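You operate a simulated robot arm through the tools that you are given. There is no shell and no other tool. Be economical: measure what you need, move in short steps, check, and stop when the job is done.

Carry out the task below with a simulated two-armed robot. There is one attempt and no reset: what you move stays moved.

TASK
Run the teal carrier out, lift both modules onto the gantry top and feed it back in.
Where things are to end (x, y in the base frame): purple module within 6 cm of [87, 62]; orange module within 6 cm of [103, 62].

The check looks at the end state, three seconds after you hand in, the way a careful person would. Anything else that was tipped, shoved, dropped, spilled or broken makes it a failure.

THE ROBOT
Two 7-joint arms with two-finger grippers on one trunk, hanging from a carriage that runs on a gantry, over the field with the corners [-125.9, -102.4], [124.1, -102.2], [124, 15.8], [-126, 15.6] (x, y) and turns from -5.044 to 6.964 rad about z. Base frame: it is fixed where the carriage stands at the start and does not move with it; the origin is on the floor, on the carriage's upright axis, x ahead of it, y to its left, z up. Readings come in cm, rad, newtons and seconds.
The left shoulder is at the start at [0, 23.6, 162.7], the right one opposite. With the tool pointing down near the work surface each hand reaches from about 10 to 56 cm from the robot's upright axis, wherever it stands, measured 20 degrees to its own side. Places, roughly: green belt [370, 50, 80]; orange pusher [380, 50, 80]; pink carrier [425, 75, 75]; sliding rail [20, 70, 80]; top of the gantry with the blue keys [90, 70, 100]; white module [350, 75, 75]. Payload 3.43 kg a hand.
Tool frame (each hand has its own): the origin (TCP) lies between the finger pads and is the grasp point; the fingertips stand 3 cm ahead of it; z points along the fingers, y is the line along which they close. Largest opening 10.4 cm; the body of the gripper starts 5.7 cm behind the TCP.
Orientation is that of the tool frame in the base frame, as a unit quaternion [x, y, z, w]. With the fingers straight down and closing along the base's y, the tool's x points along the base's -x, its y along +y and its z along -z.

THE INTERFACE
- The arms move only by the tool play_rows. It takes "left_plan", "right_plan" or both (then of equal length, played together; a hand with none holds still); each is a list of rows, each an object (a shift or turn left out is 0, a gripper value left out holds the last) with "translation": the shift along the base's x, y, z in units of 150 mm (1.0 is 150 mm), a list of three; "dr": the turn, a rotation vector about the base's x, y, z in units of 90 degrees (1.0 is 90 degrees), a list of three. In form: [{"translation": [x, y, z], "dr": [rx, ry, rz]}, ...]. A call has 1 to 10 rows; each row is the pose to reach, as a shift and turn from the pose commanded when the call began. "left_claw" and "right_claw" are, for a hand that has rows, the finger opening in cm, from 0 to 10.4, set as the call begins (left out, the last holds). A call with a number of a shift or a turn outside -1 to 1 is refused whole. A row lasts 0.2 s, in which the tool goes at most 5 cm and 0.15 rad; a call with a longer step from one row to the next is refused whole, and so is a gripper value outside its range. A pose out of reach is approached as far as the arm can. The call stops where the force on the tool passes 40 N (or 10 N more than at its start, if that is more) or the arm is blocked; 0.2 s more then pass. Each finger travels about 4.5 cm/s and halts on what it meets, pressing with about 41 N; the grip force reading is that of the motor and also rises with nothing between the fingers. The clock runs only during rows and for 0.2 s after the last one: add rows that repeat a pose to give the fingers time. It gives the time, the measured TCP pose, the force on the tool (base axes), the opening and the grip force at its end, in the units of the frame above (readings bear some noise), with the torque about the TCP (base axes, N m) and any sound that the robot's microphone picked up.
- Cameras (640 x 400 px; columns grow to the right, rows downward): "scene" is now at [23.25, 5.29, 174.69]; the picture's right is [0.87, -0.49, 0.00], its down [-0.44, -0.78, -0.45] and it looks along [0.22, 0.39, -0.89] (base axes); focal length 250 px, centre (320, 200). "left" rides on the left gripper at [6.7, -1.8, -9] in its tool frame; the picture's right is [0.25, 0.97, 0.00], its down [-0.73, 0.19, -0.66] and it looks along [-0.64, 0.17, 0.75] (tool axes); focal length 218 px, centre (320, 200). "right" rides on the right gripper at [6.7, 1.8, -9] in its tool frame; the picture's right is [-0.25, 0.97, 0.00], its down [-0.73, -0.19, -0.66] and it looks along [-0.64, -0.17, 0.75] (tool axes); focal length 218 px, centre (320, 200). There is no depth. A picture from a camera that has moved, and an enlarged one, comes with that camera's place and axes in the base frame and with its lens.
- capture(camera): a new picture of that camera. The clock stands still meanwhile.
- lift_body(by): slides the trunk up (or, below 0, down) by that many cm; the arms and the scene camera ride with it, the base frame stays. It gives what a move gives, with no picture.
- roll_base(legs): drives the robot by 1 to 6 legs, each [ahead, left, turn to the left] in cm, cm and rad, along the robot's own axes; the way and the turn of a leg run together, so that a leg with both is an arc; at most 150 cm and 3.142 rad a leg. The arms and the cameras ride along, it lands a little off, and it stops where it bumps. It keeps to its track: a leg is cut to what the track allows. It gives what a move gives.
- aim_head(pan, tilt): turns the head with the scene camera to pan (to the left, within 1.501 rad either way) and tilt (down, from -0.506 to 1.204), counted from straight ahead of the robot. It gives what a move gives.
- inspect(camera, box): a new picture of the part [left, top, right, bottom] of that camera's present view, enlarged. The clock stands still meanwhile.
- job_done(): hands the job in; it is judged then, once.

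Go step by step. Nothing tells you exact positions but the pictures and the camera data: compare them with the known pose of the tool, close in by small moves and look again before you grip or let go. The budget is 120 turns and 92 pictures, counting those below and the enlarged ones. Unless the task says otherwise, let go and move clear before handing in, and close with one line.

The tools are called after "Emit:" as name(argument=value, ...) on one line, values as JSON. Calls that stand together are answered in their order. play_rows: Moves the arms, as the interface text tells. Its arguments: {"type":"object","properties":{"left_plan":{"type":"array"},"left_claw":{"type":"number"},"right_plan":{"type":"array"},"right_claw":{"type":"number"}},"required":[]} The other tools are called the same way: lift_body (by) slides the trunk up or down; roll_base (legs) drives the base; aim_head (pan, tilt) turns the head that bears the scene camera; capture (camera) takes a picture; inspect (camera, box) takes an enlarged picture of a part of a camera's view; job_done () hands the job in.

At the start:

```text
clock: 0.0
left_tcp_pos: [30.22, 45.85, 119.14]
left_orientation: [0.0, 1.0, 0.0, -0.001]
left_force: [0.7, 0.0, -0.3]
left_ft_torque: [0.02, 0.02, 0.01]
left_width: 10.38
left_gripper_force: 0.1
right_tcp_pos: [47.21, 6.45, 120.35]
right_orientation: [0.0, 1.0, 0.0, 0.0]
right_force: [1.0, 1.3, -0.3]
right_ft_torque: [-0.01, 0.02, 0.04]
right_width: 10.38
right_gripper_force: 0.0
trunk travel left (down, up): [-53.8, 10.2]
robot x, y, heading: [-0.14, -0.05, 0.0]
head pan, tilt: [1.063, 1.105]
```

scene: 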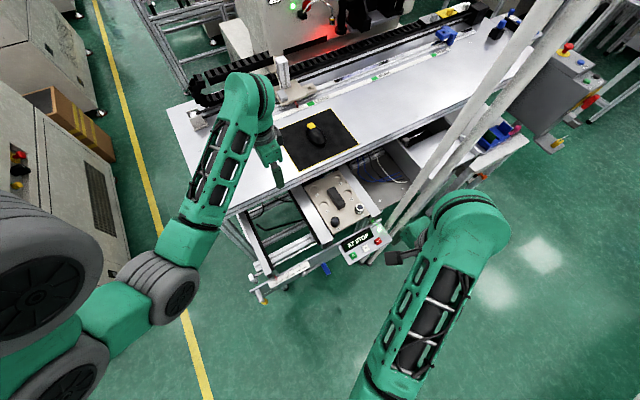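
right: 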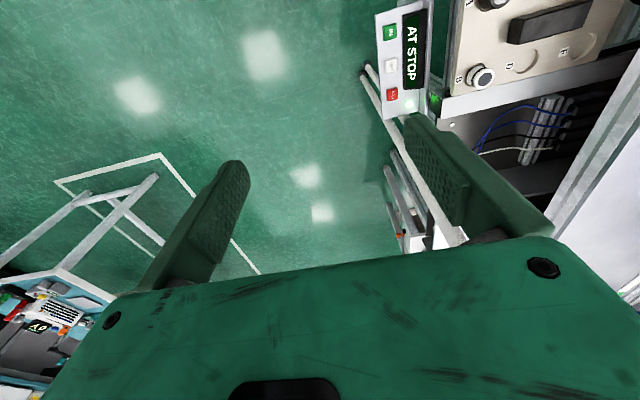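
left: 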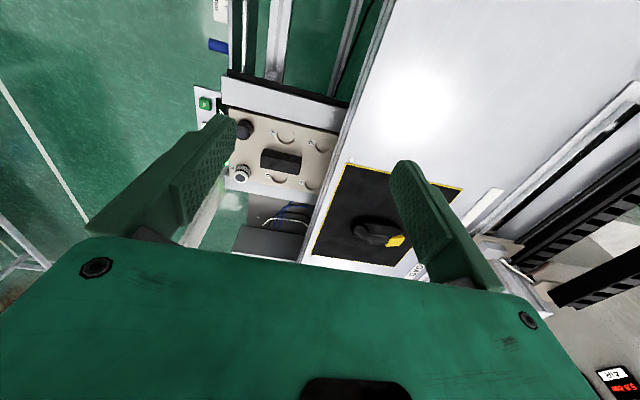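

The view shows a table with a beige plate on a rail, and an "AT STOP" panel with buttons next to it. I'll enlarge the views to find the teal carrier and the modules.

Emit:
inspect(camera="scene", box=[240, 140, 440, 300])

Emit:
inspect(camera="scene", box=[400, 0, 640, 200])

Emit:
inspect(camera="right", box=[360, 0, 640, 200])

```text
2.50 times, centred on (340, 220) of scene
camera zoom: at [23.25, 5.29, 174.69], right [0.87, -0.49, 0.0], down [-0.44, -0.78, -0.45], along [0.22, 0.39, -0.89], focal length 626 px, centre (270, 150)
```

zoom: 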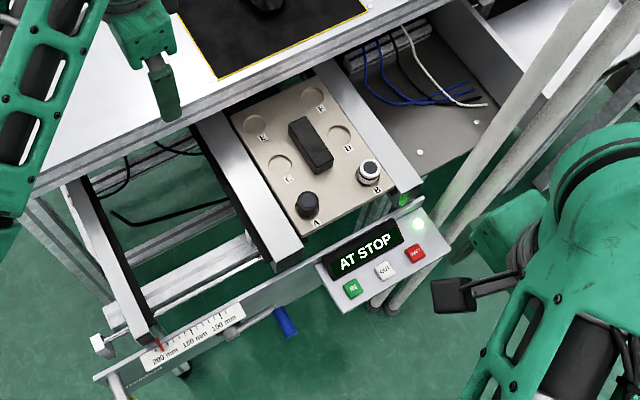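

```text
2.00 times, centred on (520, 100) of scene
camera zoom: at [23.25, 5.29, 174.69], right [0.87, -0.49, 0.0], down [-0.44, -0.78, -0.45], along [0.22, 0.39, -0.89], focal length 501 px, centre (-80, 400)
```

zoom: 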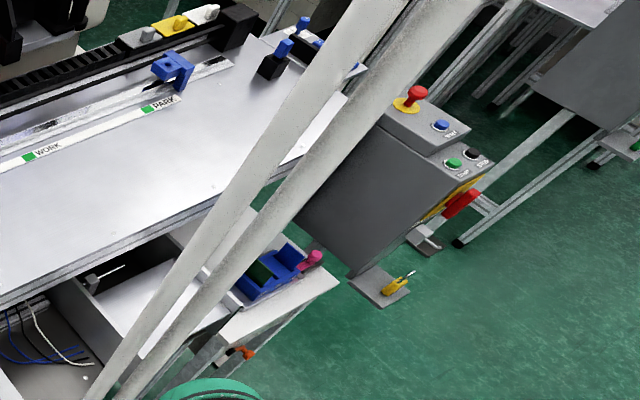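

```text
2.00 times, centred on (500, 100) of right
camera zoom: at [40.46, 8.22, 129.31], right [0.25, 0.97, 0.0], down [0.73, -0.19, 0.66], along [0.64, -0.17, -0.75], focal length 436 px, centre (-40, 400)
```

zoom: 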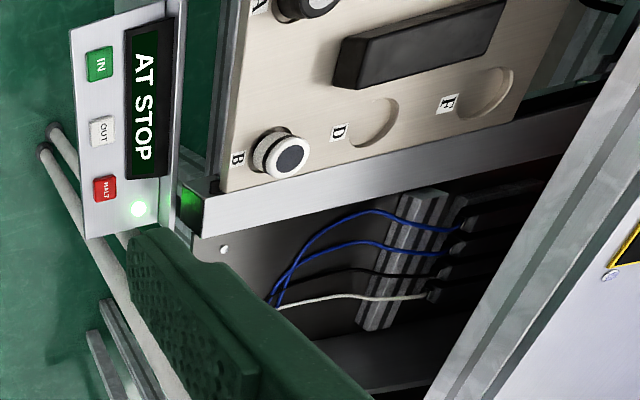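

Nothing teal, purple or orange shows up yet besides the robot itself. I'll turn the head and look around.

Emit:
aim_head(pan=0.7, tilt=0.7)

Emit:
capture(camera="scene")

Emit:
aim_head(pan=1.45, tilt=0.85)

Emit:
capture(camera="scene")

```text
clock: 0.9
left_tcp_pos: [30.24, 45.85, 119.21]
left_orientation: [0.001, 1.0, 0.0, -0.001]
left_force: [0.2, 0.0, 0.1]
left_ft_torque: [-0.01, 0.01, 0.04]
left_width: 10.41
left_gripper_force: 0.0
right_tcp_pos: [47.08, 6.44, 120.21]
right_orientation: [0.0, 1.0, -0.001, 0.0]
right_force: [0.4, -0.4, -0.9]
right_ft_torque: [0.03, 0.01, 0.01]
right_width: 10.37
right_gripper_force: 0.0
trunk travel left (down, up): [-53.8, 10.2]
robot x, y, heading: [-0.31, -0.1, 0.001]
head pan, tilt: [0.7, 0.7]
```

```text
85 pictures are left
camera scene: at [26.69, 5.28, 177.72], right [0.64, -0.76, 0.0], down [-0.49, -0.42, -0.76], along [0.58, 0.49, -0.64], focal length 250 px, centre (320, 200)
```

scene: 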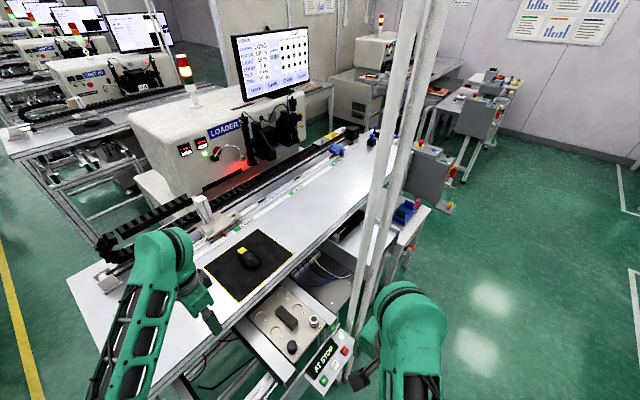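

```text
clock: 2.0
left_tcp_pos: [30.28, 45.88, 119.24]
left_orientation: [0.0, 1.0, 0.0, 0.0]
left_force: [1.0, 0.6, -0.5]
left_ft_torque: [-0.01, 0.0, -0.02]
left_width: 10.41
left_gripper_force: 0.1
right_tcp_pos: [47.14, 6.65, 120.3]
right_orientation: [0.0, 1.0, 0.0, 0.001]
right_force: [-0.1, -0.1, -0.9]
right_ft_torque: [0.0, 0.0, 0.02]
right_width: 10.38
right_gripper_force: 0.0
trunk travel left (down, up): [-53.8, 10.2]
robot x, y, heading: [-0.23, 0.07, 0.002]
head pan, tilt: [1.45, 0.85]
```

```text
84 pictures are left
camera scene: at [21.15, 7.57, 176.5], right [0.99, -0.12, 0.0], down [-0.09, -0.75, -0.66], along [0.08, 0.66, -0.75], focal length 250 px, centre (320, 200)
```

scene: 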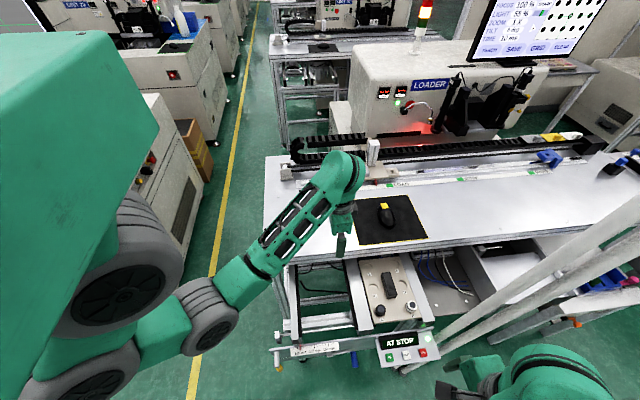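

The table top looks like the gantry top. The carrier seems to be under it, worked by the IN/OUT/HALT panel. I'll zoom in on the drawer area.

Emit:
inspect(camera="scene", box=[260, 240, 460, 380])

Emit:
inspect(camera="scene", box=[440, 120, 640, 330])

Emit:
inspect(camera="left", box=[120, 0, 440, 280])

```text
2.86 times, centred on (360, 310) of scene
camera zoom: at [21.15, 7.57, 176.5], right [0.99, -0.12, 0.0], down [-0.09, -0.75, -0.66], along [0.08, 0.66, -0.75], focal length 716 px, centre (206, -114)
```

zoom: 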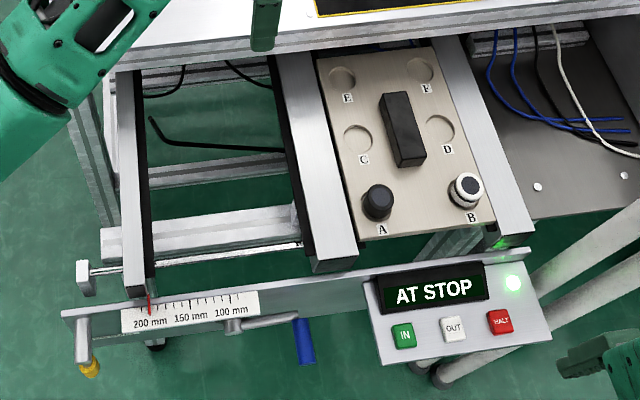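

```text
1.90 times, centred on (540, 225) of scene
camera zoom: at [21.15, 7.57, 176.5], right [0.99, -0.12, 0.0], down [-0.09, -0.75, -0.66], along [0.08, 0.66, -0.75], focal length 477 px, centre (-99, 152)
```

zoom: 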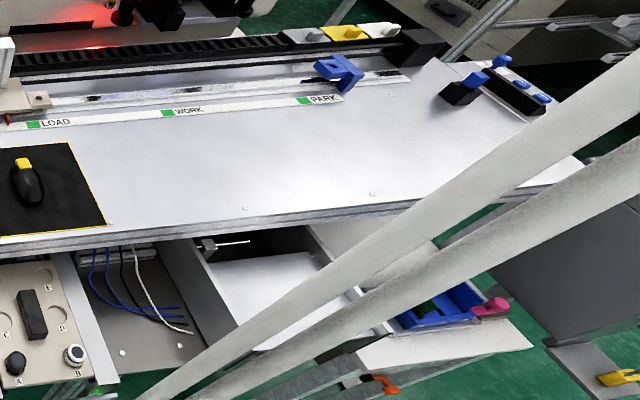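

```text
1.43 times, centred on (280, 140) of left
camera zoom: at [23.55, 44.22, 128.12], right [-0.25, 0.97, 0.0], down [0.73, 0.19, 0.66], along [0.64, 0.17, -0.75], focal length 312 px, centre (377, 286)
```

zoom: 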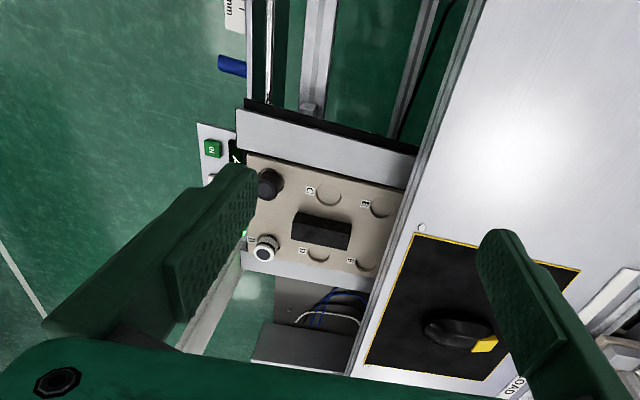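

There are two vertical posts at about [70, 25], which I have to keep clear of. I'll look to the right, at the far end of the table and the shelves there.

Emit:
aim_head(pan=0.45, tilt=0.75)

Emit:
inspect(camera="scene", box=[160, 40, 420, 240])

Emit:
inspect(camera="scene", box=[160, 180, 480, 400])

```text
clock: 3.2
left_tcp_pos: [30.23, 45.78, 119.2]
left_orientation: [0.0, 1.0, 0.0, 0.0]
left_force: [0.0, -0.2, 0.0]
left_ft_torque: [0.03, 0.0, 0.03]
left_width: 10.4
left_gripper_force: 0.2
right_tcp_pos: [47.24, 6.48, 120.25]
right_orientation: [0.0, 1.0, 0.0, 0.0]
right_force: [-0.6, 0.6, -0.8]
right_ft_torque: [0.01, -0.01, 0.02]
right_width: 10.41
right_gripper_force: 0.1
trunk travel left (down, up): [-53.8, 10.2]
robot x, y, heading: [-0.27, -0.22, 0.002]
head pan, tilt: [0.45, 0.75]
```

```text
2.00 times, centred on (290, 140) of scene
camera zoom: at [27.66, 3.42, 177.3], right [0.44, -0.9, 0.0], down [-0.61, -0.3, -0.73], along [0.66, 0.32, -0.68], focal length 501 px, centre (380, 320)
```

zoom: 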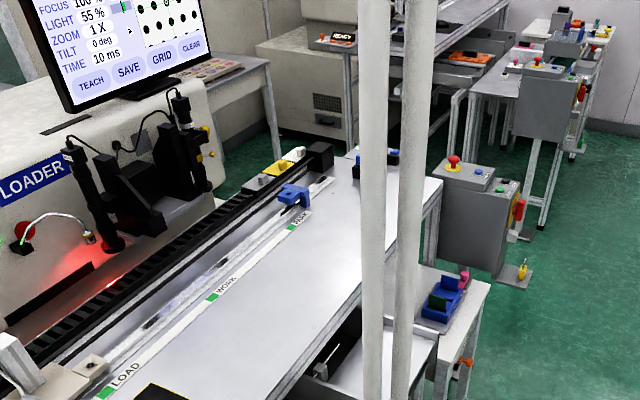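

```text
1.82 times, centred on (320, 290) of scene
camera zoom: at [27.66, 3.42, 177.3], right [0.44, -0.9, 0.0], down [-0.61, -0.3, -0.73], along [0.66, 0.32, -0.68], focal length 455 px, centre (320, 36)
```

zoom: 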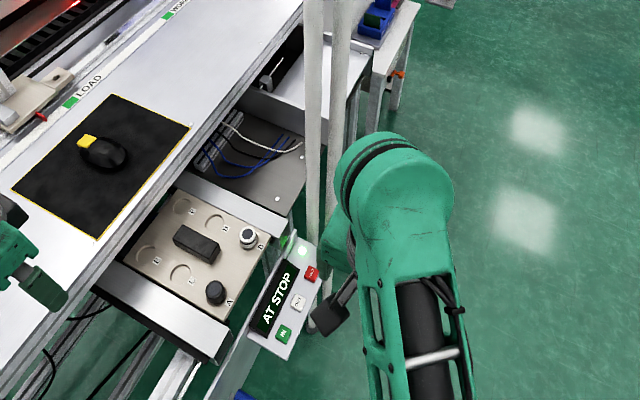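

The panel's OUT button is near [53.5, 21, 73.5]. An empty 200 mm lane runs under the table at x≈17–36, and the teal carrier is probably inside it. I'll back away and turn to face the table so I can look underneath.

Emit:
roll_base(legs=[[0, -45, 0], [0, 0, 1.571]])

Emit:
aim_head(pan=-0.2, tilt=0.55)

Emit:
lift_body(by=-35)

Emit:
capture(camera="scene")

```text
clock: 9.8
left_tcp_pos: [-46.35, -15.12, 119.24]
left_orientation: [0.713, -0.701, 0.0, 0.0]
left_force: [-0.8, 0.2, 0.1]
left_ft_torque: [0.0, -0.01, 0.02]
left_width: 10.42
left_gripper_force: 0.0
right_tcp_pos: [-7.17, 2.42, 120.45]
right_orientation: [0.713, -0.701, 0.001, 0.0]
right_force: [-0.3, -0.5, -0.3]
right_ft_torque: [-0.02, -0.01, 0.01]
right_width: 10.41
right_gripper_force: 0.1
trunk travel left (down, up): [-53.8, 10.2]
robot x, y, heading: [-0.15, -44.57, 1.588]
head pan, tilt: [0.45, 0.75]
```

```text
clock: 10.8
left_tcp_pos: [-46.22, -15.1, 119.26]
left_orientation: [0.713, -0.702, 0.0, 0.0]
left_force: [-0.8, -0.7, 0.6]
left_ft_torque: [0.0, 0.01, 0.01]
left_width: 10.4
left_gripper_force: 0.1
right_tcp_pos: [-7.16, 2.45, 120.34]
right_orientation: [0.712, -0.702, 0.001, 0.0]
right_force: [0.1, -0.2, 0.0]
right_ft_torque: [-0.03, 0.02, -0.02]
right_width: 10.42
right_gripper_force: 0.1
trunk travel left (down, up): [-53.8, 10.2]
robot x, y, heading: [0.01, -44.3, 1.586]
head pan, tilt: [-0.201, 0.55]
```

```text
clock: 14.2
left_tcp_pos: [-46.35, -15.12, 84.21]
left_orientation: [0.713, -0.701, 0.0, 0.0]
left_force: [-0.4, 0.5, 0.6]
left_ft_torque: [-0.02, 0.01, -0.02]
left_width: 10.4
left_gripper_force: 0.0
right_tcp_pos: [-7.17, 2.41, 85.3]
right_orientation: [0.712, -0.702, 0.0, 0.0]
right_force: [-0.3, 0.3, -0.9]
right_ft_torque: [0.01, 0.01, 0.01]
right_width: 10.42
right_gripper_force: 0.0
trunk travel left (down, up): [-18.8, 45.2]
robot x, y, heading: [-0.31, -44.54, 1.587]
head pan, tilt: [-0.201, 0.55]
```

```text
78 pictures are left
camera scene: at [1.6, -16.0, 144.05], right [0.98, -0.18, 0.0], down [-0.1, -0.51, -0.85], along [0.16, 0.84, -0.52], focal length 250 px, centre (320, 200)
```

scene: 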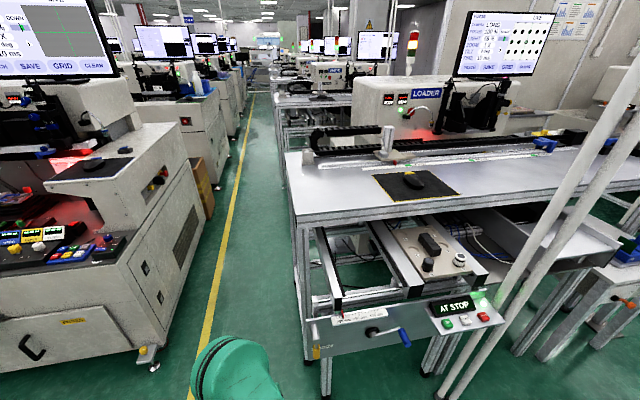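

The left lane runs under the table, but the carrier is hidden from this angle. I'll shift right and tip the right gripper up so its camera can look into the lane.

Emit:
roll_base(legs=[[0, -32, 0]])

Emit:
play_rows(right_plan=[{"dr": [0.09, 0, 0]}, {"dr": [0.18, 0, 0]}, {"dr": [0.27, 0, 0]}, {"dr": [0.36, 0, 0]}, {"dr": [0.45, 0, 0]}])

Emit:
capture(camera="right")

```text
clock: 16.4
left_tcp_pos: [-13.88, -14.57, 84.23]
left_orientation: [0.713, -0.702, 0.0, 0.0]
left_force: [-0.4, -0.2, 0.3]
left_ft_torque: [-0.02, 0.0, 0.02]
left_width: 10.38
left_gripper_force: 0.1
right_tcp_pos: [25.21, 3.01, 85.29]
right_orientation: [0.713, -0.701, 0.0, 0.001]
right_force: [0.2, -0.2, 0.4]
right_ft_torque: [-0.04, 0.0, 0.01]
right_width: 10.42
right_gripper_force: 0.0
trunk travel left (down, up): [-18.8, 45.2]
robot x, y, heading: [32.19, -44.08, 1.586]
head pan, tilt: [-0.201, 0.55]
```

```text
clock: 17.6
left_tcp_pos: [-13.99, -14.61, 84.28]
left_orientation: [0.714, -0.701, -0.001, 0.0]
left_force: [-0.5, 0.6, 0.0]
left_ft_torque: [0.03, 0.03, 0.0]
left_width: 10.4
left_gripper_force: 0.2
right_tcp_pos: [27.24, 2.91, 89.53]
right_orientation: [0.674, -0.655, -0.237, -0.245]
right_force: [-0.1, 0.0, -0.4]
right_ft_torque: [-0.01, 0.02, 0.03]
right_width: 10.42
right_gripper_force: 0.0
right hand out of reach, approached as far as the arm can: row 4, 5
trunk travel left (down, up): [-18.8, 45.2]
robot x, y, heading: [32.48, -44.09, 1.586]
head pan, tilt: [-0.201, 0.55]
```

```text
77 pictures are left
camera right: at [25.75, -8.04, 92.1], right [-0.97, 0.17, 0.14], down [0.17, 0.14, 0.98], along [0.15, 0.97, -0.17], focal length 218 px, centre (320, 200)
```

right: 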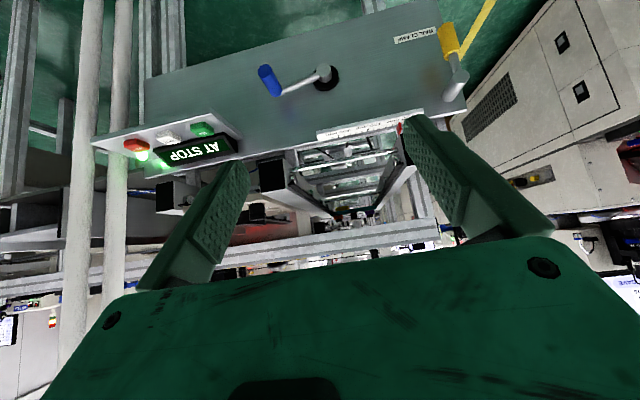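

This picture is upside down. There's a crank, a yellow "RAIL CLAMP" handle and a width scale, and the lane runs away to the back. I'll zoom in.

Emit:
inspect(camera="right", box=[230, 20, 480, 240])

Emit:
inspect(camera="right", box=[280, 120, 420, 240])

```text
1.82 times, centred on (355, 130) of right
camera zoom: at [25.75, -8.04, 92.1], right [-0.97, 0.17, 0.14], down [0.17, 0.14, 0.98], along [0.15, 0.97, -0.17], focal length 397 px, centre (256, 327)
```

zoom: 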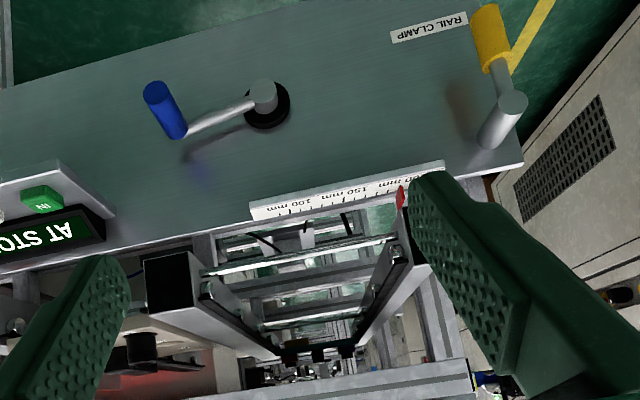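

```text
3.33 times, centred on (350, 180) of right
camera zoom: at [25.75, -8.04, 92.1], right [-0.97, 0.17, 0.14], down [0.17, 0.14, 0.98], along [0.15, 0.97, -0.17], focal length 728 px, centre (220, 267)
```

zoom: 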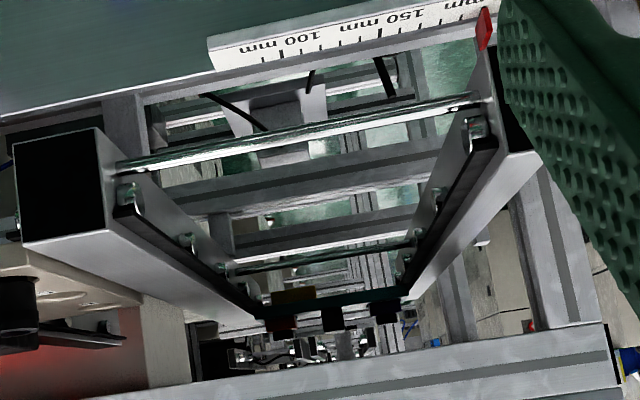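

Something dark teal with coloured blocks on it sits at the far end of the lane. I'll zoom in closer.

Emit:
inspect(camera="right", box=[310, 155, 380, 205])

Emit:
inspect(camera="right", box=[370, 90, 470, 160])

Emit:
inspect(camera="scene", box=[220, 180, 440, 380])

```text
8.00 times, centred on (345, 180) of right
camera zoom: at [25.75, -8.04, 92.1], right [-0.97, 0.17, 0.14], down [0.17, 0.14, 0.98], along [0.15, 0.97, -0.17], focal length 1746 px, centre (120, 360)
```

zoom: 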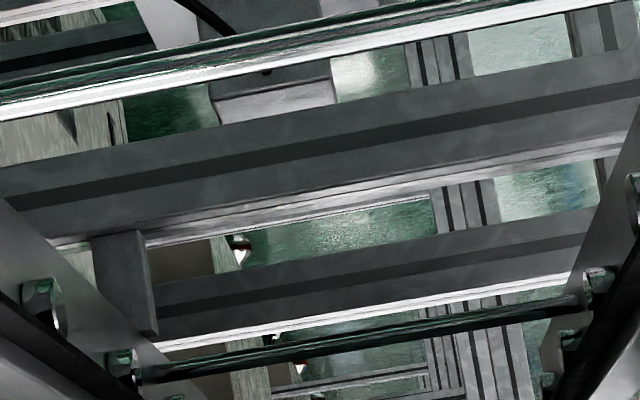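

```text
5.71 times, centred on (420, 125) of right
camera zoom: at [25.75, -8.04, 92.1], right [-0.97, 0.17, 0.14], down [0.17, 0.14, 0.98], along [0.15, 0.97, -0.17], focal length 1247 px, centre (-251, 629)
```

zoom: 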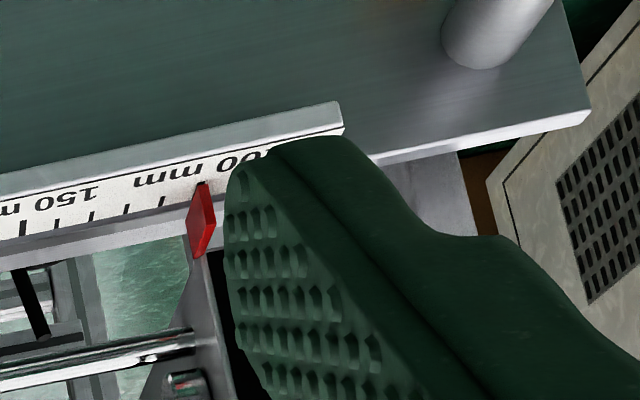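

```text
2.00 times, centred on (330, 280) of scene
camera zoom: at [33.95, -15.47, 144.04], right [0.98, -0.18, 0.0], down [-0.1, -0.51, -0.85], along [0.16, 0.84, -0.52], focal length 501 px, centre (300, 40)
```

zoom: 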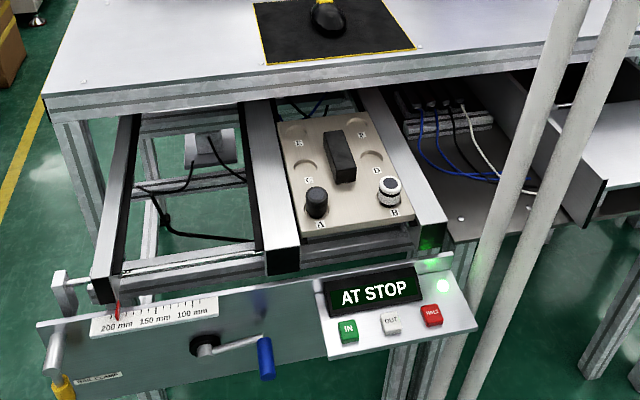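

Emit:
inspect(camera="right", box=[320, 190, 390, 235])

```text
8.89 times, centred on (355, 212) of right
camera zoom: at [25.75, -8.04, 92.1], right [-0.97, 0.17, 0.14], down [0.17, 0.14, 0.98], along [0.15, 0.97, -0.17], focal length 1940 px, centre (9, 89)
```

zoom: 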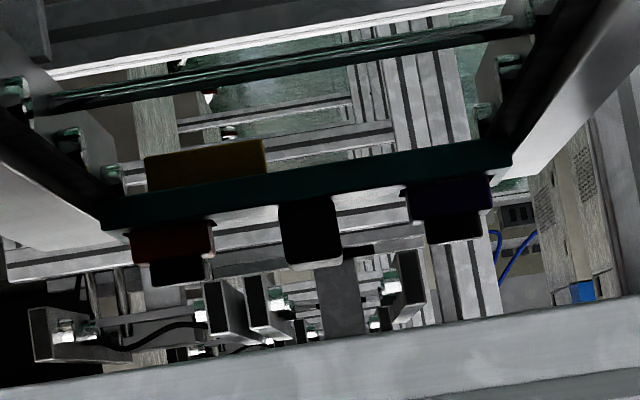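

At the back of the lane is the teal carrier, with the orange module on the +x side and the purple one on the −x side. I'll level the right tool, raise the trunk and move up to the panel to press OUT.

Emit:
play_rows(right_plan=[{"dr": [-0.09, 0, 0]}, {"dr": [-0.18, 0, 0]}, {"dr": [-0.27, 0, 0]}, {"dr": [-0.36, 0, 0]}, {"dr": [-0.45, 0, 0]}], right_claw=0)

Emit:
lift_body(by=15)

Emit:
roll_base(legs=[[20, 0, 0]])

Emit:
capture(camera="right")

Emit:
aim_head(pan=-0.4, tilt=0.9)

Emit:
capture(camera="scene")

```text
clock: 18.8
left_tcp_pos: [-13.91, -14.49, 84.22]
left_orientation: [0.713, -0.701, -0.001, -0.001]
left_force: [-0.7, 0.1, 0.4]
left_ft_torque: [-0.04, -0.02, 0.0]
left_width: 10.38
left_gripper_force: 0.1
right_tcp_pos: [27.2, 3.15, 89.86]
right_orientation: [0.713, -0.701, -0.004, -0.001]
right_force: [-0.7, 0.5, 4.0]
right_ft_torque: [-0.07, -0.03, -0.03]
right_width: 0.03
right_gripper_force: 3.3
trunk travel left (down, up): [-18.8, 45.2]
robot x, y, heading: [32.72, -44.01, 1.59]
head pan, tilt: [-0.201, 0.55]
```

```text
clock: 20.5
left_tcp_pos: [-13.98, -14.81, 99.21]
left_orientation: [0.713, -0.701, 0.0, 0.0]
left_force: [0.1, 0.4, -0.5]
left_ft_torque: [0.01, -0.01, -0.04]
left_width: 10.37
left_gripper_force: 0.1
right_tcp_pos: [27.34, 2.89, 104.43]
right_orientation: [0.713, -0.701, -0.001, 0.0]
right_force: [0.0, 0.2, -0.2]
right_ft_torque: [0.01, -0.01, 0.01]
right_width: 0.02
right_gripper_force: 34.8
trunk travel left (down, up): [-33.8, 30.2]
robot x, y, heading: [32.59, -43.69, 1.587]
head pan, tilt: [-0.201, 0.55]
```

```text
clock: 22.1
left_tcp_pos: [-14.25, 5.51, 99.16]
left_orientation: [0.713, -0.701, 0.0, -0.001]
left_force: [0.3, -0.2, 0.4]
left_ft_torque: [-0.02, -0.01, -0.02]
left_width: 10.4
left_gripper_force: 0.0
right_tcp_pos: [27.06, 22.89, 104.45]
right_orientation: [0.713, -0.701, 0.0, 0.0]
right_force: [-0.4, 0.6, 0.8]
right_ft_torque: [-0.07, 0.02, 0.0]
right_width: 0.04
right_gripper_force: 34.5
trunk travel left (down, up): [-33.8, 30.2]
robot x, y, heading: [31.89, -24.03, 1.59]
head pan, tilt: [-0.201, 0.55]
```

```text
70 pictures are left
camera right: at [25.36, 16.11, 113.5], right [-0.97, 0.24, 0.0], down [0.18, 0.73, 0.66], along [0.16, 0.64, -0.75], focal length 218 px, centre (320, 200)
```

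right: 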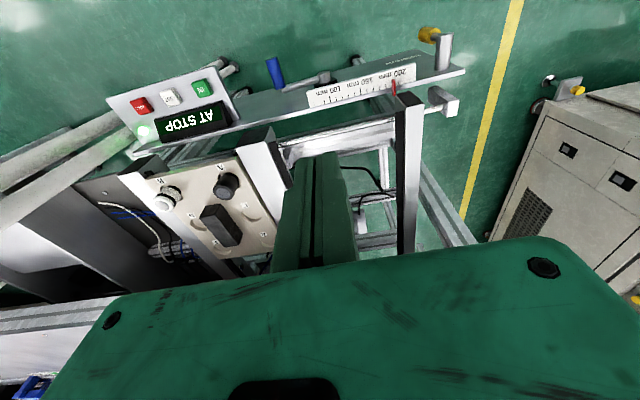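

```text
clock: 23.0
left_tcp_pos: [-14.36, 5.25, 99.31]
left_orientation: [0.713, -0.702, 0.0, 0.0]
left_force: [0.5, -0.4, -0.4]
left_ft_torque: [0.01, 0.0, -0.03]
left_width: 10.39
left_gripper_force: 0.1
right_tcp_pos: [26.98, 22.82, 104.57]
right_orientation: [0.712, -0.702, -0.001, 0.0]
right_force: [-0.7, 0.8, 0.4]
right_ft_torque: [-0.04, -0.03, -0.01]
right_width: 0.0
right_gripper_force: 35.0
trunk travel left (down, up): [-33.8, 30.2]
robot x, y, heading: [31.74, -23.5, 1.582]
head pan, tilt: [-0.4, 0.901]
```

```text
69 pictures are left
camera scene: at [34.79, 2.66, 156.12], right [0.93, -0.37, 0.0], down [-0.29, -0.73, -0.62], along [0.23, 0.58, -0.78], focal length 250 px, centre (320, 200)
```

scene: 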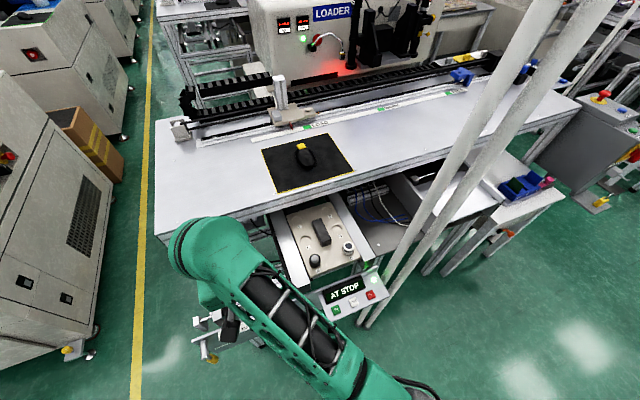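

My estimate of OUT at [53.5, 20.9, 73.5] matches both cameras. I'll move the closed right fingers to a point above it.

Emit:
play_rows(right_plan=[{"translation": [0.29, -0.02, 0]}, {"translation": [0.58, -0.05, 0]}, {"translation": [0.88, -0.12, 0]}])

Emit:
play_rows(right_plan=[{"translation": [0.29, 0, -0.1]}, {"translation": [0.58, 0, -0.4]}, {"translation": [0.88, 0, -0.7]}, {"translation": [0.88, 0, -1.0]}])

Emit:
capture(camera="right")

Emit:
capture(camera="scene")

```text
clock: 23.8
left_tcp_pos: [-14.21, 5.27, 99.18]
left_orientation: [0.713, -0.701, 0.0, 0.0]
left_force: [-0.4, 1.0, -0.3]
left_ft_torque: [0.03, 0.0, 0.0]
left_width: 10.39
left_gripper_force: 0.2
right_tcp_pos: [40.35, 21.13, 104.56]
right_orientation: [0.713, -0.701, 0.0, 0.0]
right_force: [0.3, -0.6, -0.3]
right_ft_torque: [0.0, 0.02, -0.01]
right_width: 0.0
right_gripper_force: 35.1
trunk travel left (down, up): [-33.8, 30.2]
robot x, y, heading: [32.32, -24.08, 1.585]
head pan, tilt: [-0.4, 0.901]
```

```text
refused: row 2 steps farther than a row can; nothing moved
```

```text
68 pictures are left
camera right: at [38.81, 14.27, 113.46], right [-0.97, 0.24, 0.0], down [0.18, 0.73, 0.66], along [0.16, 0.64, -0.75], focal length 218 px, centre (320, 200)
```

right: 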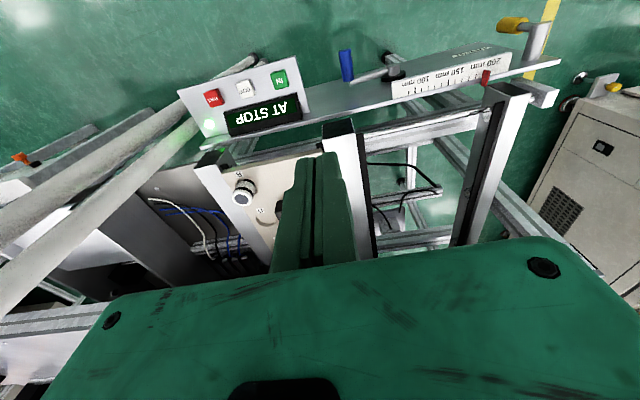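

```text
67 pictures are left
camera scene: at [34.84, 2.61, 156.1], right [0.93, -0.37, 0.0], down [-0.29, -0.73, -0.62], along [0.23, 0.58, -0.78], focal length 250 px, centre (320, 200)
```

scene: 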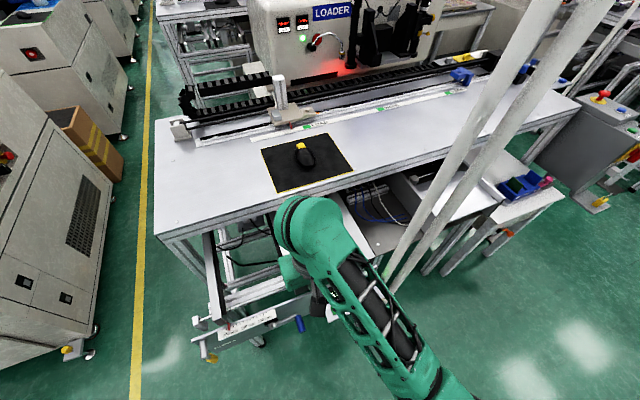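

OUT triangulates again, now to [54.1, 21.1, 72.4]. I'll go above it and partway down.

Emit:
play_rows(right_plan=[{"translation": [0.3, 0, 0]}, {"translation": [0.6, 0, 0]}, {"translation": [0.913, 0, 0]}, {"translation": [0.913, 0, -0.3]}, {"translation": [0.913, 0, -0.6]}, {"translation": [0.913, 0, -0.9]}])

Emit:
capture(camera="right")

```text
clock: 25.2
left_tcp_pos: [-14.37, 5.28, 99.32]
left_orientation: [0.712, -0.702, 0.0, 0.0]
left_force: [0.2, -0.5, -0.4]
left_ft_torque: [0.06, 0.0, -0.04]
left_width: 10.39
left_gripper_force: 0.0
right_tcp_pos: [53.79, 21.41, 91.1]
right_orientation: [0.712, -0.702, 0.0, -0.001]
right_force: [0.0, -1.0, 0.2]
right_ft_torque: [0.0, 0.01, -0.03]
right_width: 0.0
right_gripper_force: 35.0
trunk travel left (down, up): [-33.8, 30.2]
robot x, y, heading: [31.99, -24.29, 1.583]
head pan, tilt: [-0.4, 0.901]
```

```text
66 pictures are left
camera right: at [52.17, 14.55, 100.12], right [-0.97, 0.24, 0.0], down [0.18, 0.73, 0.66], along [0.16, 0.64, -0.75], focal length 218 px, centre (320, 200)
```

right: 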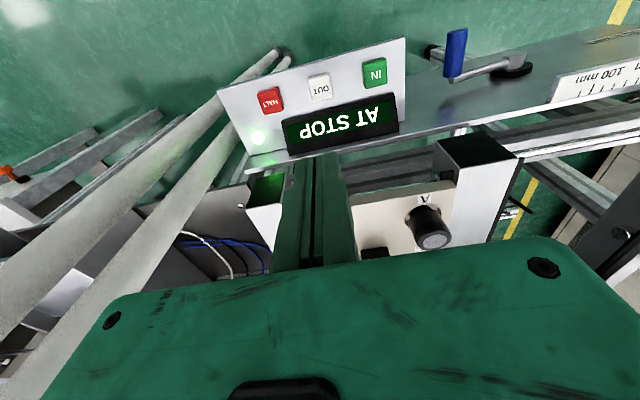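

I'm right above OUT, so I'll press down gently and retract.

Emit:
play_rows(right_plan=[{"translation": [0, -0.03, -0.3]}, {"translation": [0, -0.03, -0.6]}, {"translation": [0, -0.03, -0.85]}, {"translation": [0, -0.03, -0.95]}])

Emit:
play_rows(right_plan=[{"translation": [0, 0, -0.03]}, {"translation": [0, 0, -0.07]}, {"translation": [0, 0, -0.11]}, {"translation": [0, 0, -0.15]}, {"translation": [0, 0, -0.19]}])

Emit:
capture(camera="right")

```text
clock: 26.2
left_tcp_pos: [-14.31, 5.32, 99.21]
left_orientation: [0.713, -0.701, 0.0, -0.001]
left_force: [-0.5, -0.7, -0.8]
left_ft_torque: [0.03, -0.02, -0.02]
left_width: 10.4
left_gripper_force: 0.0
right_tcp_pos: [54.07, 20.73, 76.79]
right_orientation: [0.713, -0.701, -0.001, -0.001]
right_force: [0.0, -0.4, -0.7]
right_ft_torque: [-0.02, 0.02, 0.05]
right_width: 0.01
right_gripper_force: 34.7
trunk travel left (down, up): [-33.8, 30.2]
robot x, y, heading: [32.39, -24.17, 1.586]
head pan, tilt: [-0.4, 0.901]
```

```text
clock: 27.5
left_tcp_pos: [-14.18, 5.4, 99.19]
left_orientation: [0.713, -0.701, 0.0, 0.0]
left_force: [-0.4, -0.6, -0.4]
left_ft_torque: [-0.02, 0.01, 0.01]
left_width: 10.4
left_gripper_force: 0.1
right_tcp_pos: [54.09, 21.11, 74.48]
right_orientation: [0.711, -0.703, -0.004, -0.003]
right_force: [2.3, -8.8, 21.4]
right_ft_torque: [-0.3, 0.0, -0.04]
right_width: 0.6
right_gripper_force: 34.7
trunk travel left (down, up): [-33.8, 30.2]
robot x, y, heading: [31.93, -24.04, 1.586]
head pan, tilt: [-0.4, 0.901]
heard: click
stopped in row 5 (right hand): the force on the tool passed its limit at 42 N (the readings are from after the stop); the commanded pose is now the measured one
```

```text
65 pictures are left
camera right: at [52.34, 14.16, 83.41], right [-0.97, 0.24, 0.0], down [0.18, 0.72, 0.66], along [0.16, 0.65, -0.75], focal length 218 px, centre (320, 200)
```

right: 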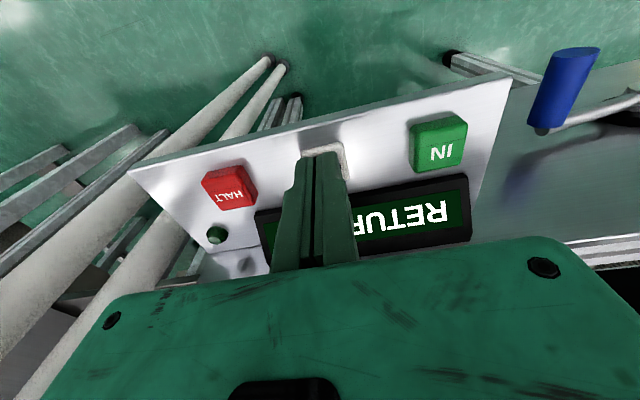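

It clicked, and the display now reads "RETUR…". I'll lift off and watch the carrier.

Emit:
play_rows(right_plan=[{"translation": [0, 0, 0.3]}, {"translation": [0, 0, 0.6]}, {"translation": [0, 0, 0.9]}])

Emit:
capture(camera="right")

Emit:
capture(camera="scene")

```text
clock: 28.3
left_tcp_pos: [-14.21, 5.39, 99.34]
left_orientation: [0.712, -0.702, 0.0, 0.0]
left_force: [-0.1, -0.1, 0.2]
left_ft_torque: [-0.04, 0.01, 0.01]
left_width: 10.39
left_gripper_force: 0.1
right_tcp_pos: [53.91, 20.79, 88.01]
right_orientation: [0.712, -0.702, -0.003, -0.002]
right_force: [-0.7, -0.2, -0.1]
right_ft_torque: [0.02, 0.0, 0.01]
right_width: 0.0
right_gripper_force: 34.5
trunk travel left (down, up): [-33.8, 30.2]
robot x, y, heading: [32.18, -24.1, 1.585]
head pan, tilt: [-0.4, 0.901]
```

```text
64 pictures are left
camera right: at [52.32, 14.17, 96.86], right [-0.97, 0.24, 0.0], down [0.18, 0.73, 0.66], along [0.16, 0.64, -0.75], focal length 218 px, centre (320, 200)
```

right: 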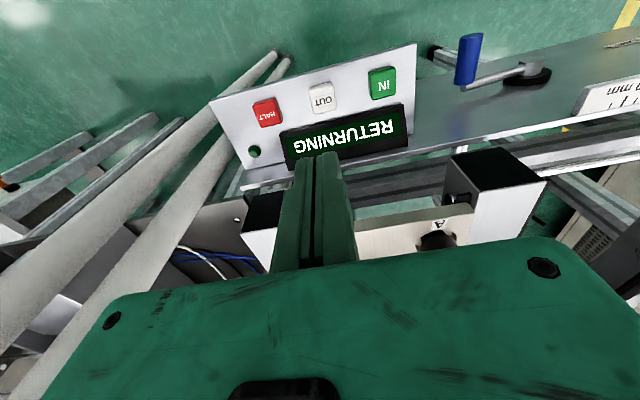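

```text
63 pictures are left
camera scene: at [34.81, 2.65, 156.11], right [0.93, -0.37, 0.0], down [-0.29, -0.73, -0.62], along [0.23, 0.58, -0.78], focal length 250 px, centre (320, 200)
```

scene: 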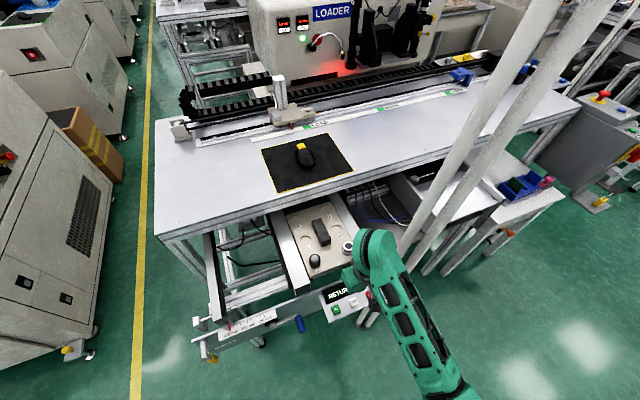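

It shows RETURNING and the lane is still empty. I'll wait in short steps.

Emit:
play_rows(right_plan=[{"translation": [0, 0, 0.2]}, {"translation": [0, 0, 0.2]}, {"translation": [0, 0, 0.2]}, {"translation": [0, 0, 0.2]}, {"translation": [0, 0, 0.2]}, {"translation": [0, 0, 0.2]}])

Emit:
inspect(camera="scene", box=[160, 180, 400, 360])

```text
clock: 29.7
left_tcp_pos: [-14.2, 5.31, 99.21]
left_orientation: [0.712, -0.702, 0.0, 0.0]
left_force: [0.0, 0.5, -0.2]
left_ft_torque: [-0.01, -0.02, 0.03]
left_width: 10.43
left_gripper_force: 0.0
right_tcp_pos: [53.99, 20.89, 90.77]
right_orientation: [0.712, -0.702, -0.003, -0.002]
right_force: [-1.0, -0.3, 0.2]
right_ft_torque: [-0.02, -0.01, 0.02]
right_width: 0.02
right_gripper_force: 34.9
trunk travel left (down, up): [-33.8, 30.2]
robot x, y, heading: [32.1, -24.25, 1.592]
head pan, tilt: [-0.4, 0.901]
```

```text
2.22 times, centred on (280, 270) of scene
camera zoom: at [34.8, 2.62, 156.11], right [0.93, -0.37, 0.0], down [-0.29, -0.73, -0.62], along [0.23, 0.58, -0.78], focal length 557 px, centre (409, 44)
```

zoom: 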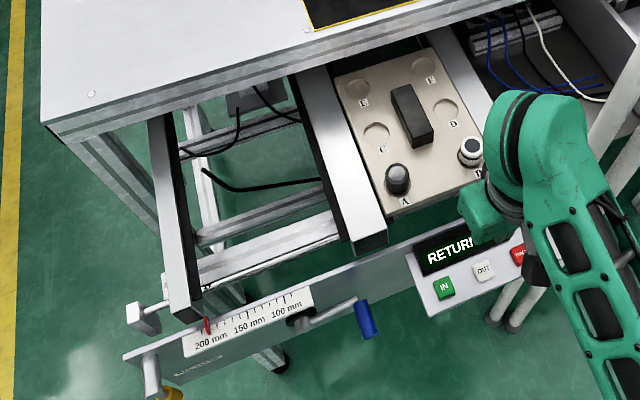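

Nothing has emerged yet, so I'll wait a bit longer.

Emit:
play_rows(right_plan=[{"translation": [0, 0, 0]}, {"translation": [0, 0, 0]}, {"translation": [0, 0, 0]}, {"translation": [0, 0, 0]}, {"translation": [0, 0, 0]}, {"translation": [0, 0, 0]}, {"translation": [0, 0, 0]}, {"translation": [0, 0, 0]}, {"translation": [0, 0, 0]}, {"translation": [0, 0, 0]}])

Emit:
inspect(camera="scene", box=[160, 180, 400, 360])

```text
clock: 31.9
left_tcp_pos: [-14.27, 5.42, 99.37]
left_orientation: [0.713, -0.701, 0.001, 0.0]
left_force: [-0.3, -0.2, 0.7]
left_ft_torque: [-0.01, 0.02, 0.01]
left_width: 10.4
left_gripper_force: 0.0
right_tcp_pos: [53.93, 20.9, 90.81]
right_orientation: [0.712, -0.702, -0.003, -0.002]
right_force: [0.0, 1.0, 0.4]
right_ft_torque: [0.0, 0.05, -0.03]
right_width: 0.0
right_gripper_force: 35.5
trunk travel left (down, up): [-33.8, 30.2]
robot x, y, heading: [31.86, -24.37, 1.585]
head pan, tilt: [-0.4, 0.901]
```

```text
2.22 times, centred on (280, 270) of scene
camera zoom: at [34.8, 2.62, 156.11], right [0.93, -0.37, 0.0], down [-0.29, -0.73, -0.62], along [0.23, 0.58, -0.78], focal length 557 px, centre (409, 44)
```

zoom: 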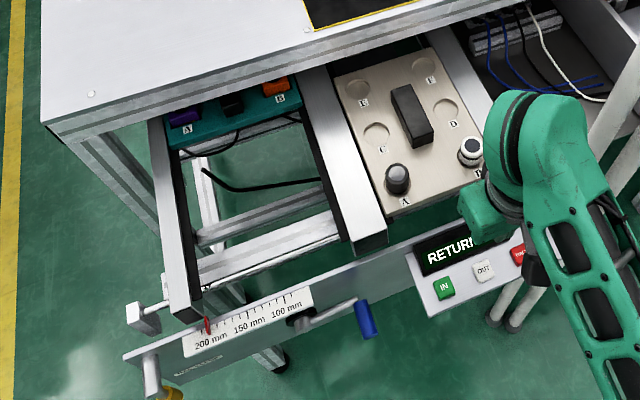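

The teal carrier is coming out with the purple module in A and the orange one in B. I'll check again after a short wait.

Emit:
play_rows(right_plan=[{"translation": [0, 0, 0]}, {"translation": [0, 0, 0]}, {"translation": [0, 0, 0]}, {"translation": [0, 0, 0]}, {"translation": [0, 0, 0]}])

Emit:
inspect(camera="scene", box=[160, 180, 400, 360])

```text
clock: 33.1
left_tcp_pos: [-14.24, 5.27, 99.26]
left_orientation: [0.713, -0.701, 0.0, 0.001]
left_force: [0.0, 0.1, -0.2]
left_ft_torque: [0.0, 0.03, -0.02]
left_width: 10.41
left_gripper_force: 0.1
right_tcp_pos: [53.88, 20.9, 90.83]
right_orientation: [0.713, -0.702, -0.002, -0.002]
right_force: [0.3, -0.3, 0.7]
right_ft_torque: [0.01, 0.01, -0.02]
right_width: 0.01
right_gripper_force: 34.7
trunk travel left (down, up): [-33.8, 30.2]
robot x, y, heading: [32.26, -24.29, 1.588]
head pan, tilt: [-0.4, 0.901]
```

```text
2.22 times, centred on (280, 270) of scene
camera zoom: at [34.8, 2.62, 156.11], right [0.93, -0.37, 0.0], down [-0.29, -0.73, -0.62], along [0.23, 0.58, -0.78], focal length 557 px, centre (409, 44)
```

zoom: 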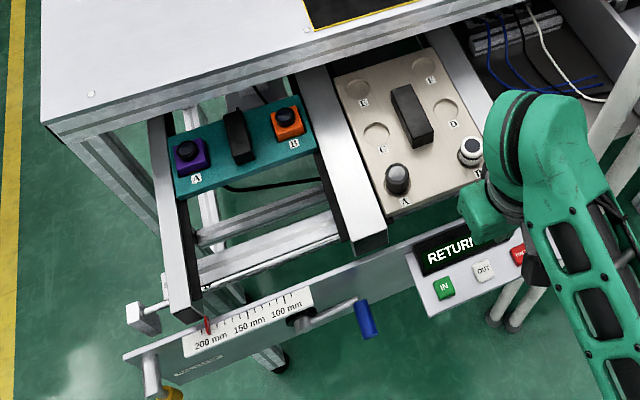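

Emit:
play_rows(right_plan=[{"translation": [0, 0, 0]}, {"translation": [0, 0, 0]}, {"translation": [0, 0, 0]}, {"translation": [0, 0, 0]}])

Emit:
inspect(camera="scene", box=[160, 180, 400, 360])

```text
clock: 34.1
left_tcp_pos: [-14.32, 5.22, 99.17]
left_orientation: [0.712, -0.702, 0.001, 0.001]
left_force: [0.0, -0.7, 0.5]
left_ft_torque: [0.01, -0.01, -0.02]
left_width: 10.41
left_gripper_force: 0.0
right_tcp_pos: [53.85, 20.96, 90.83]
right_orientation: [0.712, -0.702, -0.003, -0.002]
right_force: [-0.2, 0.0, 0.1]
right_ft_torque: [0.02, 0.03, -0.05]
right_width: 0.01
right_gripper_force: 35.3
trunk travel left (down, up): [-33.8, 30.2]
robot x, y, heading: [32.11, -24.26, 1.588]
head pan, tilt: [-0.4, 0.901]
```

```text
2.22 times, centred on (280, 270) of scene
camera zoom: at [34.8, 2.62, 156.11], right [0.93, -0.37, 0.0], down [-0.29, -0.73, -0.62], along [0.23, 0.58, -0.78], focal length 557 px, centre (409, 44)
```

zoom: 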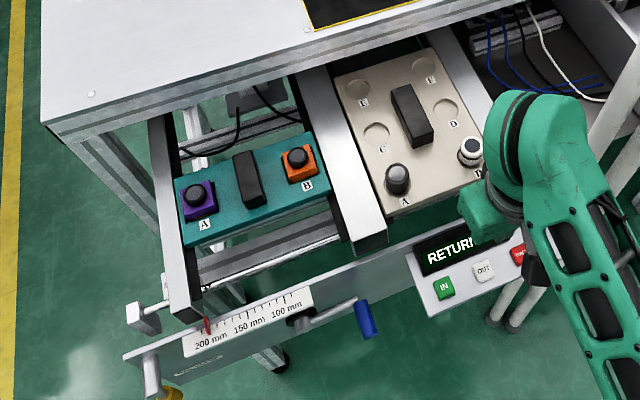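

Emit:
play_rows(right_plan=[{"translation": [0, 0, 0]}, {"translation": [0, 0, 0]}, {"translation": [0, 0, 0]}])

Emit:
inspect(camera="scene", box=[160, 180, 400, 360])

```text
clock: 34.9
left_tcp_pos: [-14.33, 5.28, 99.19]
left_orientation: [0.713, -0.702, 0.0, -0.001]
left_force: [-0.5, -0.7, 0.6]
left_ft_torque: [0.0, -0.01, 0.02]
left_width: 10.4
left_gripper_force: 0.0
right_tcp_pos: [53.93, 20.91, 90.81]
right_orientation: [0.712, -0.702, -0.002, -0.002]
right_force: [-0.1, 0.8, 0.1]
right_ft_torque: [-0.02, -0.01, 0.0]
right_width: 0.02
right_gripper_force: 34.6
trunk travel left (down, up): [-33.8, 30.2]
robot x, y, heading: [32.37, -23.71, 1.584]
head pan, tilt: [-0.4, 0.901]
```

```text
2.22 times, centred on (280, 270) of scene
camera zoom: at [34.8, 2.62, 156.11], right [0.93, -0.37, 0.0], down [-0.29, -0.73, -0.62], along [0.23, 0.58, -0.78], focal length 557 px, centre (409, 44)
```

zoom: 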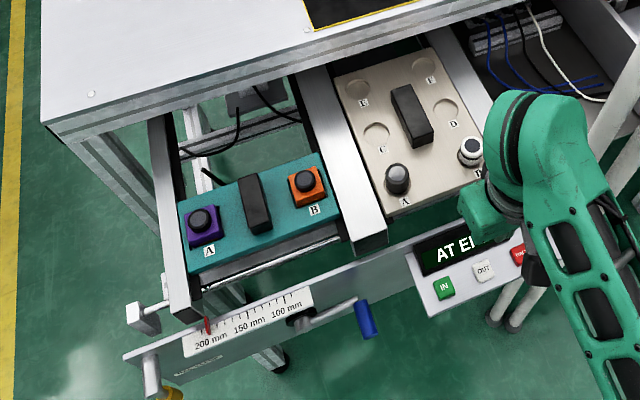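

It's at the end stop ("AT END"). I'll raise the right hand, bring the robot in front of the carrier, and look at both modules from the hand cameras.

Emit:
play_rows(right_plan=[{"translation": [0, 0, 0.3]}, {"translation": [0, 0, 0.6]}, {"translation": [0, 0, 0.9]}, {"translation": [-0.3, 0, 0.95]}, {"translation": [-0.6, 0, 0.95]}, {"translation": [-0.8, 0, 0.95]}], left_plan=[{"translation": [0, 0, 0.2]}, {"translation": [0, 0, 0.4]}, {"translation": [0.3, 0, 0.4]}, {"translation": [0.6, 0, 0.4]}, {"translation": [0.9, 0, 0.4]}, {"translation": [1, 0, 0.4]}])

Emit:
roll_base(legs=[[14, 5, -0.015]])

Emit:
capture(camera="right")

Emit:
capture(camera="left")

```text
clock: 36.3
left_tcp_pos: [0.7, 5.37, 105.19]
left_orientation: [0.713, -0.701, 0.0, 0.001]
left_force: [-0.3, 0.9, -0.1]
left_ft_torque: [-0.01, -0.01, -0.04]
left_width: 10.39
left_gripper_force: 0.0
right_tcp_pos: [41.72, 21.13, 104.91]
right_orientation: [0.712, -0.702, -0.003, -0.002]
right_force: [-0.1, -0.6, 0.0]
right_ft_torque: [0.02, -0.02, -0.02]
right_width: 0.0
right_gripper_force: 35.1
trunk travel left (down, up): [-33.8, 30.2]
robot x, y, heading: [31.93, -24.22, 1.58]
head pan, tilt: [-0.4, 0.901]
```

```text
clock: 37.7
left_tcp_pos: [-4.09, 19.82, 105.22]
left_orientation: [-0.707, 0.707, -0.001, 0.0]
left_force: [1.1, -0.2, -0.6]
left_ft_torque: [-0.06, 0.03, 0.02]
left_width: 10.41
left_gripper_force: 0.0
right_tcp_pos: [37.31, 34.77, 105.03]
right_orientation: [-0.706, 0.708, 0.003, 0.002]
right_force: [0.3, 0.3, -0.2]
right_ft_torque: [-0.01, -0.01, -0.02]
right_width: 0.0
right_gripper_force: 34.4
trunk travel left (down, up): [-33.8, 30.2]
robot x, y, heading: [26.87, -10.25, 1.569]
head pan, tilt: [-0.4, 0.901]
```

```text
57 pictures are left
camera right: at [35.56, 27.97, 113.96], right [-0.97, 0.26, 0.0], down [0.19, 0.72, 0.66], along [0.17, 0.64, -0.75], focal length 218 px, centre (320, 200)
```

right: 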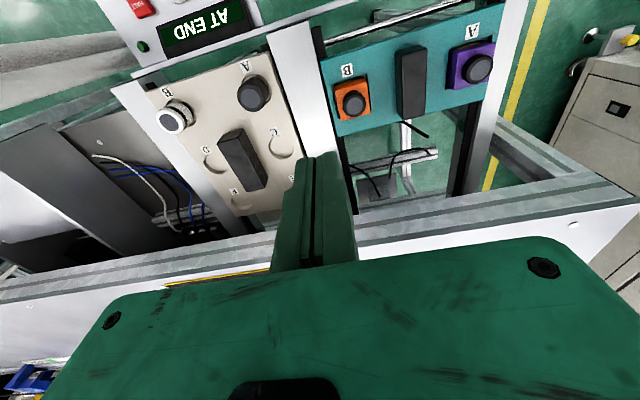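

```text
56 pictures are left
camera left: at [-2.23, 13.15, 114.09], right [-0.97, -0.25, 0.0], down [-0.19, 0.73, 0.66], along [-0.17, 0.64, -0.75], focal length 218 px, centre (320, 200)
```

left: 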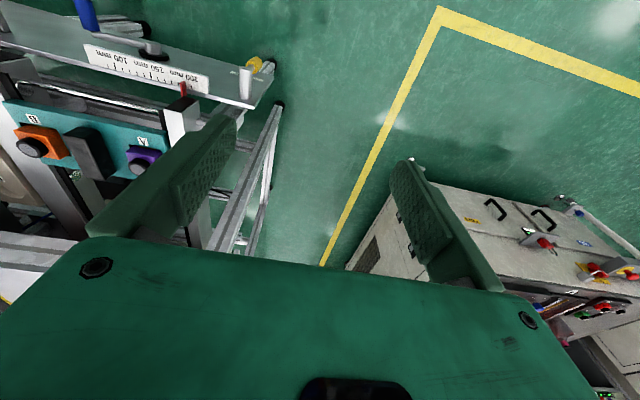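

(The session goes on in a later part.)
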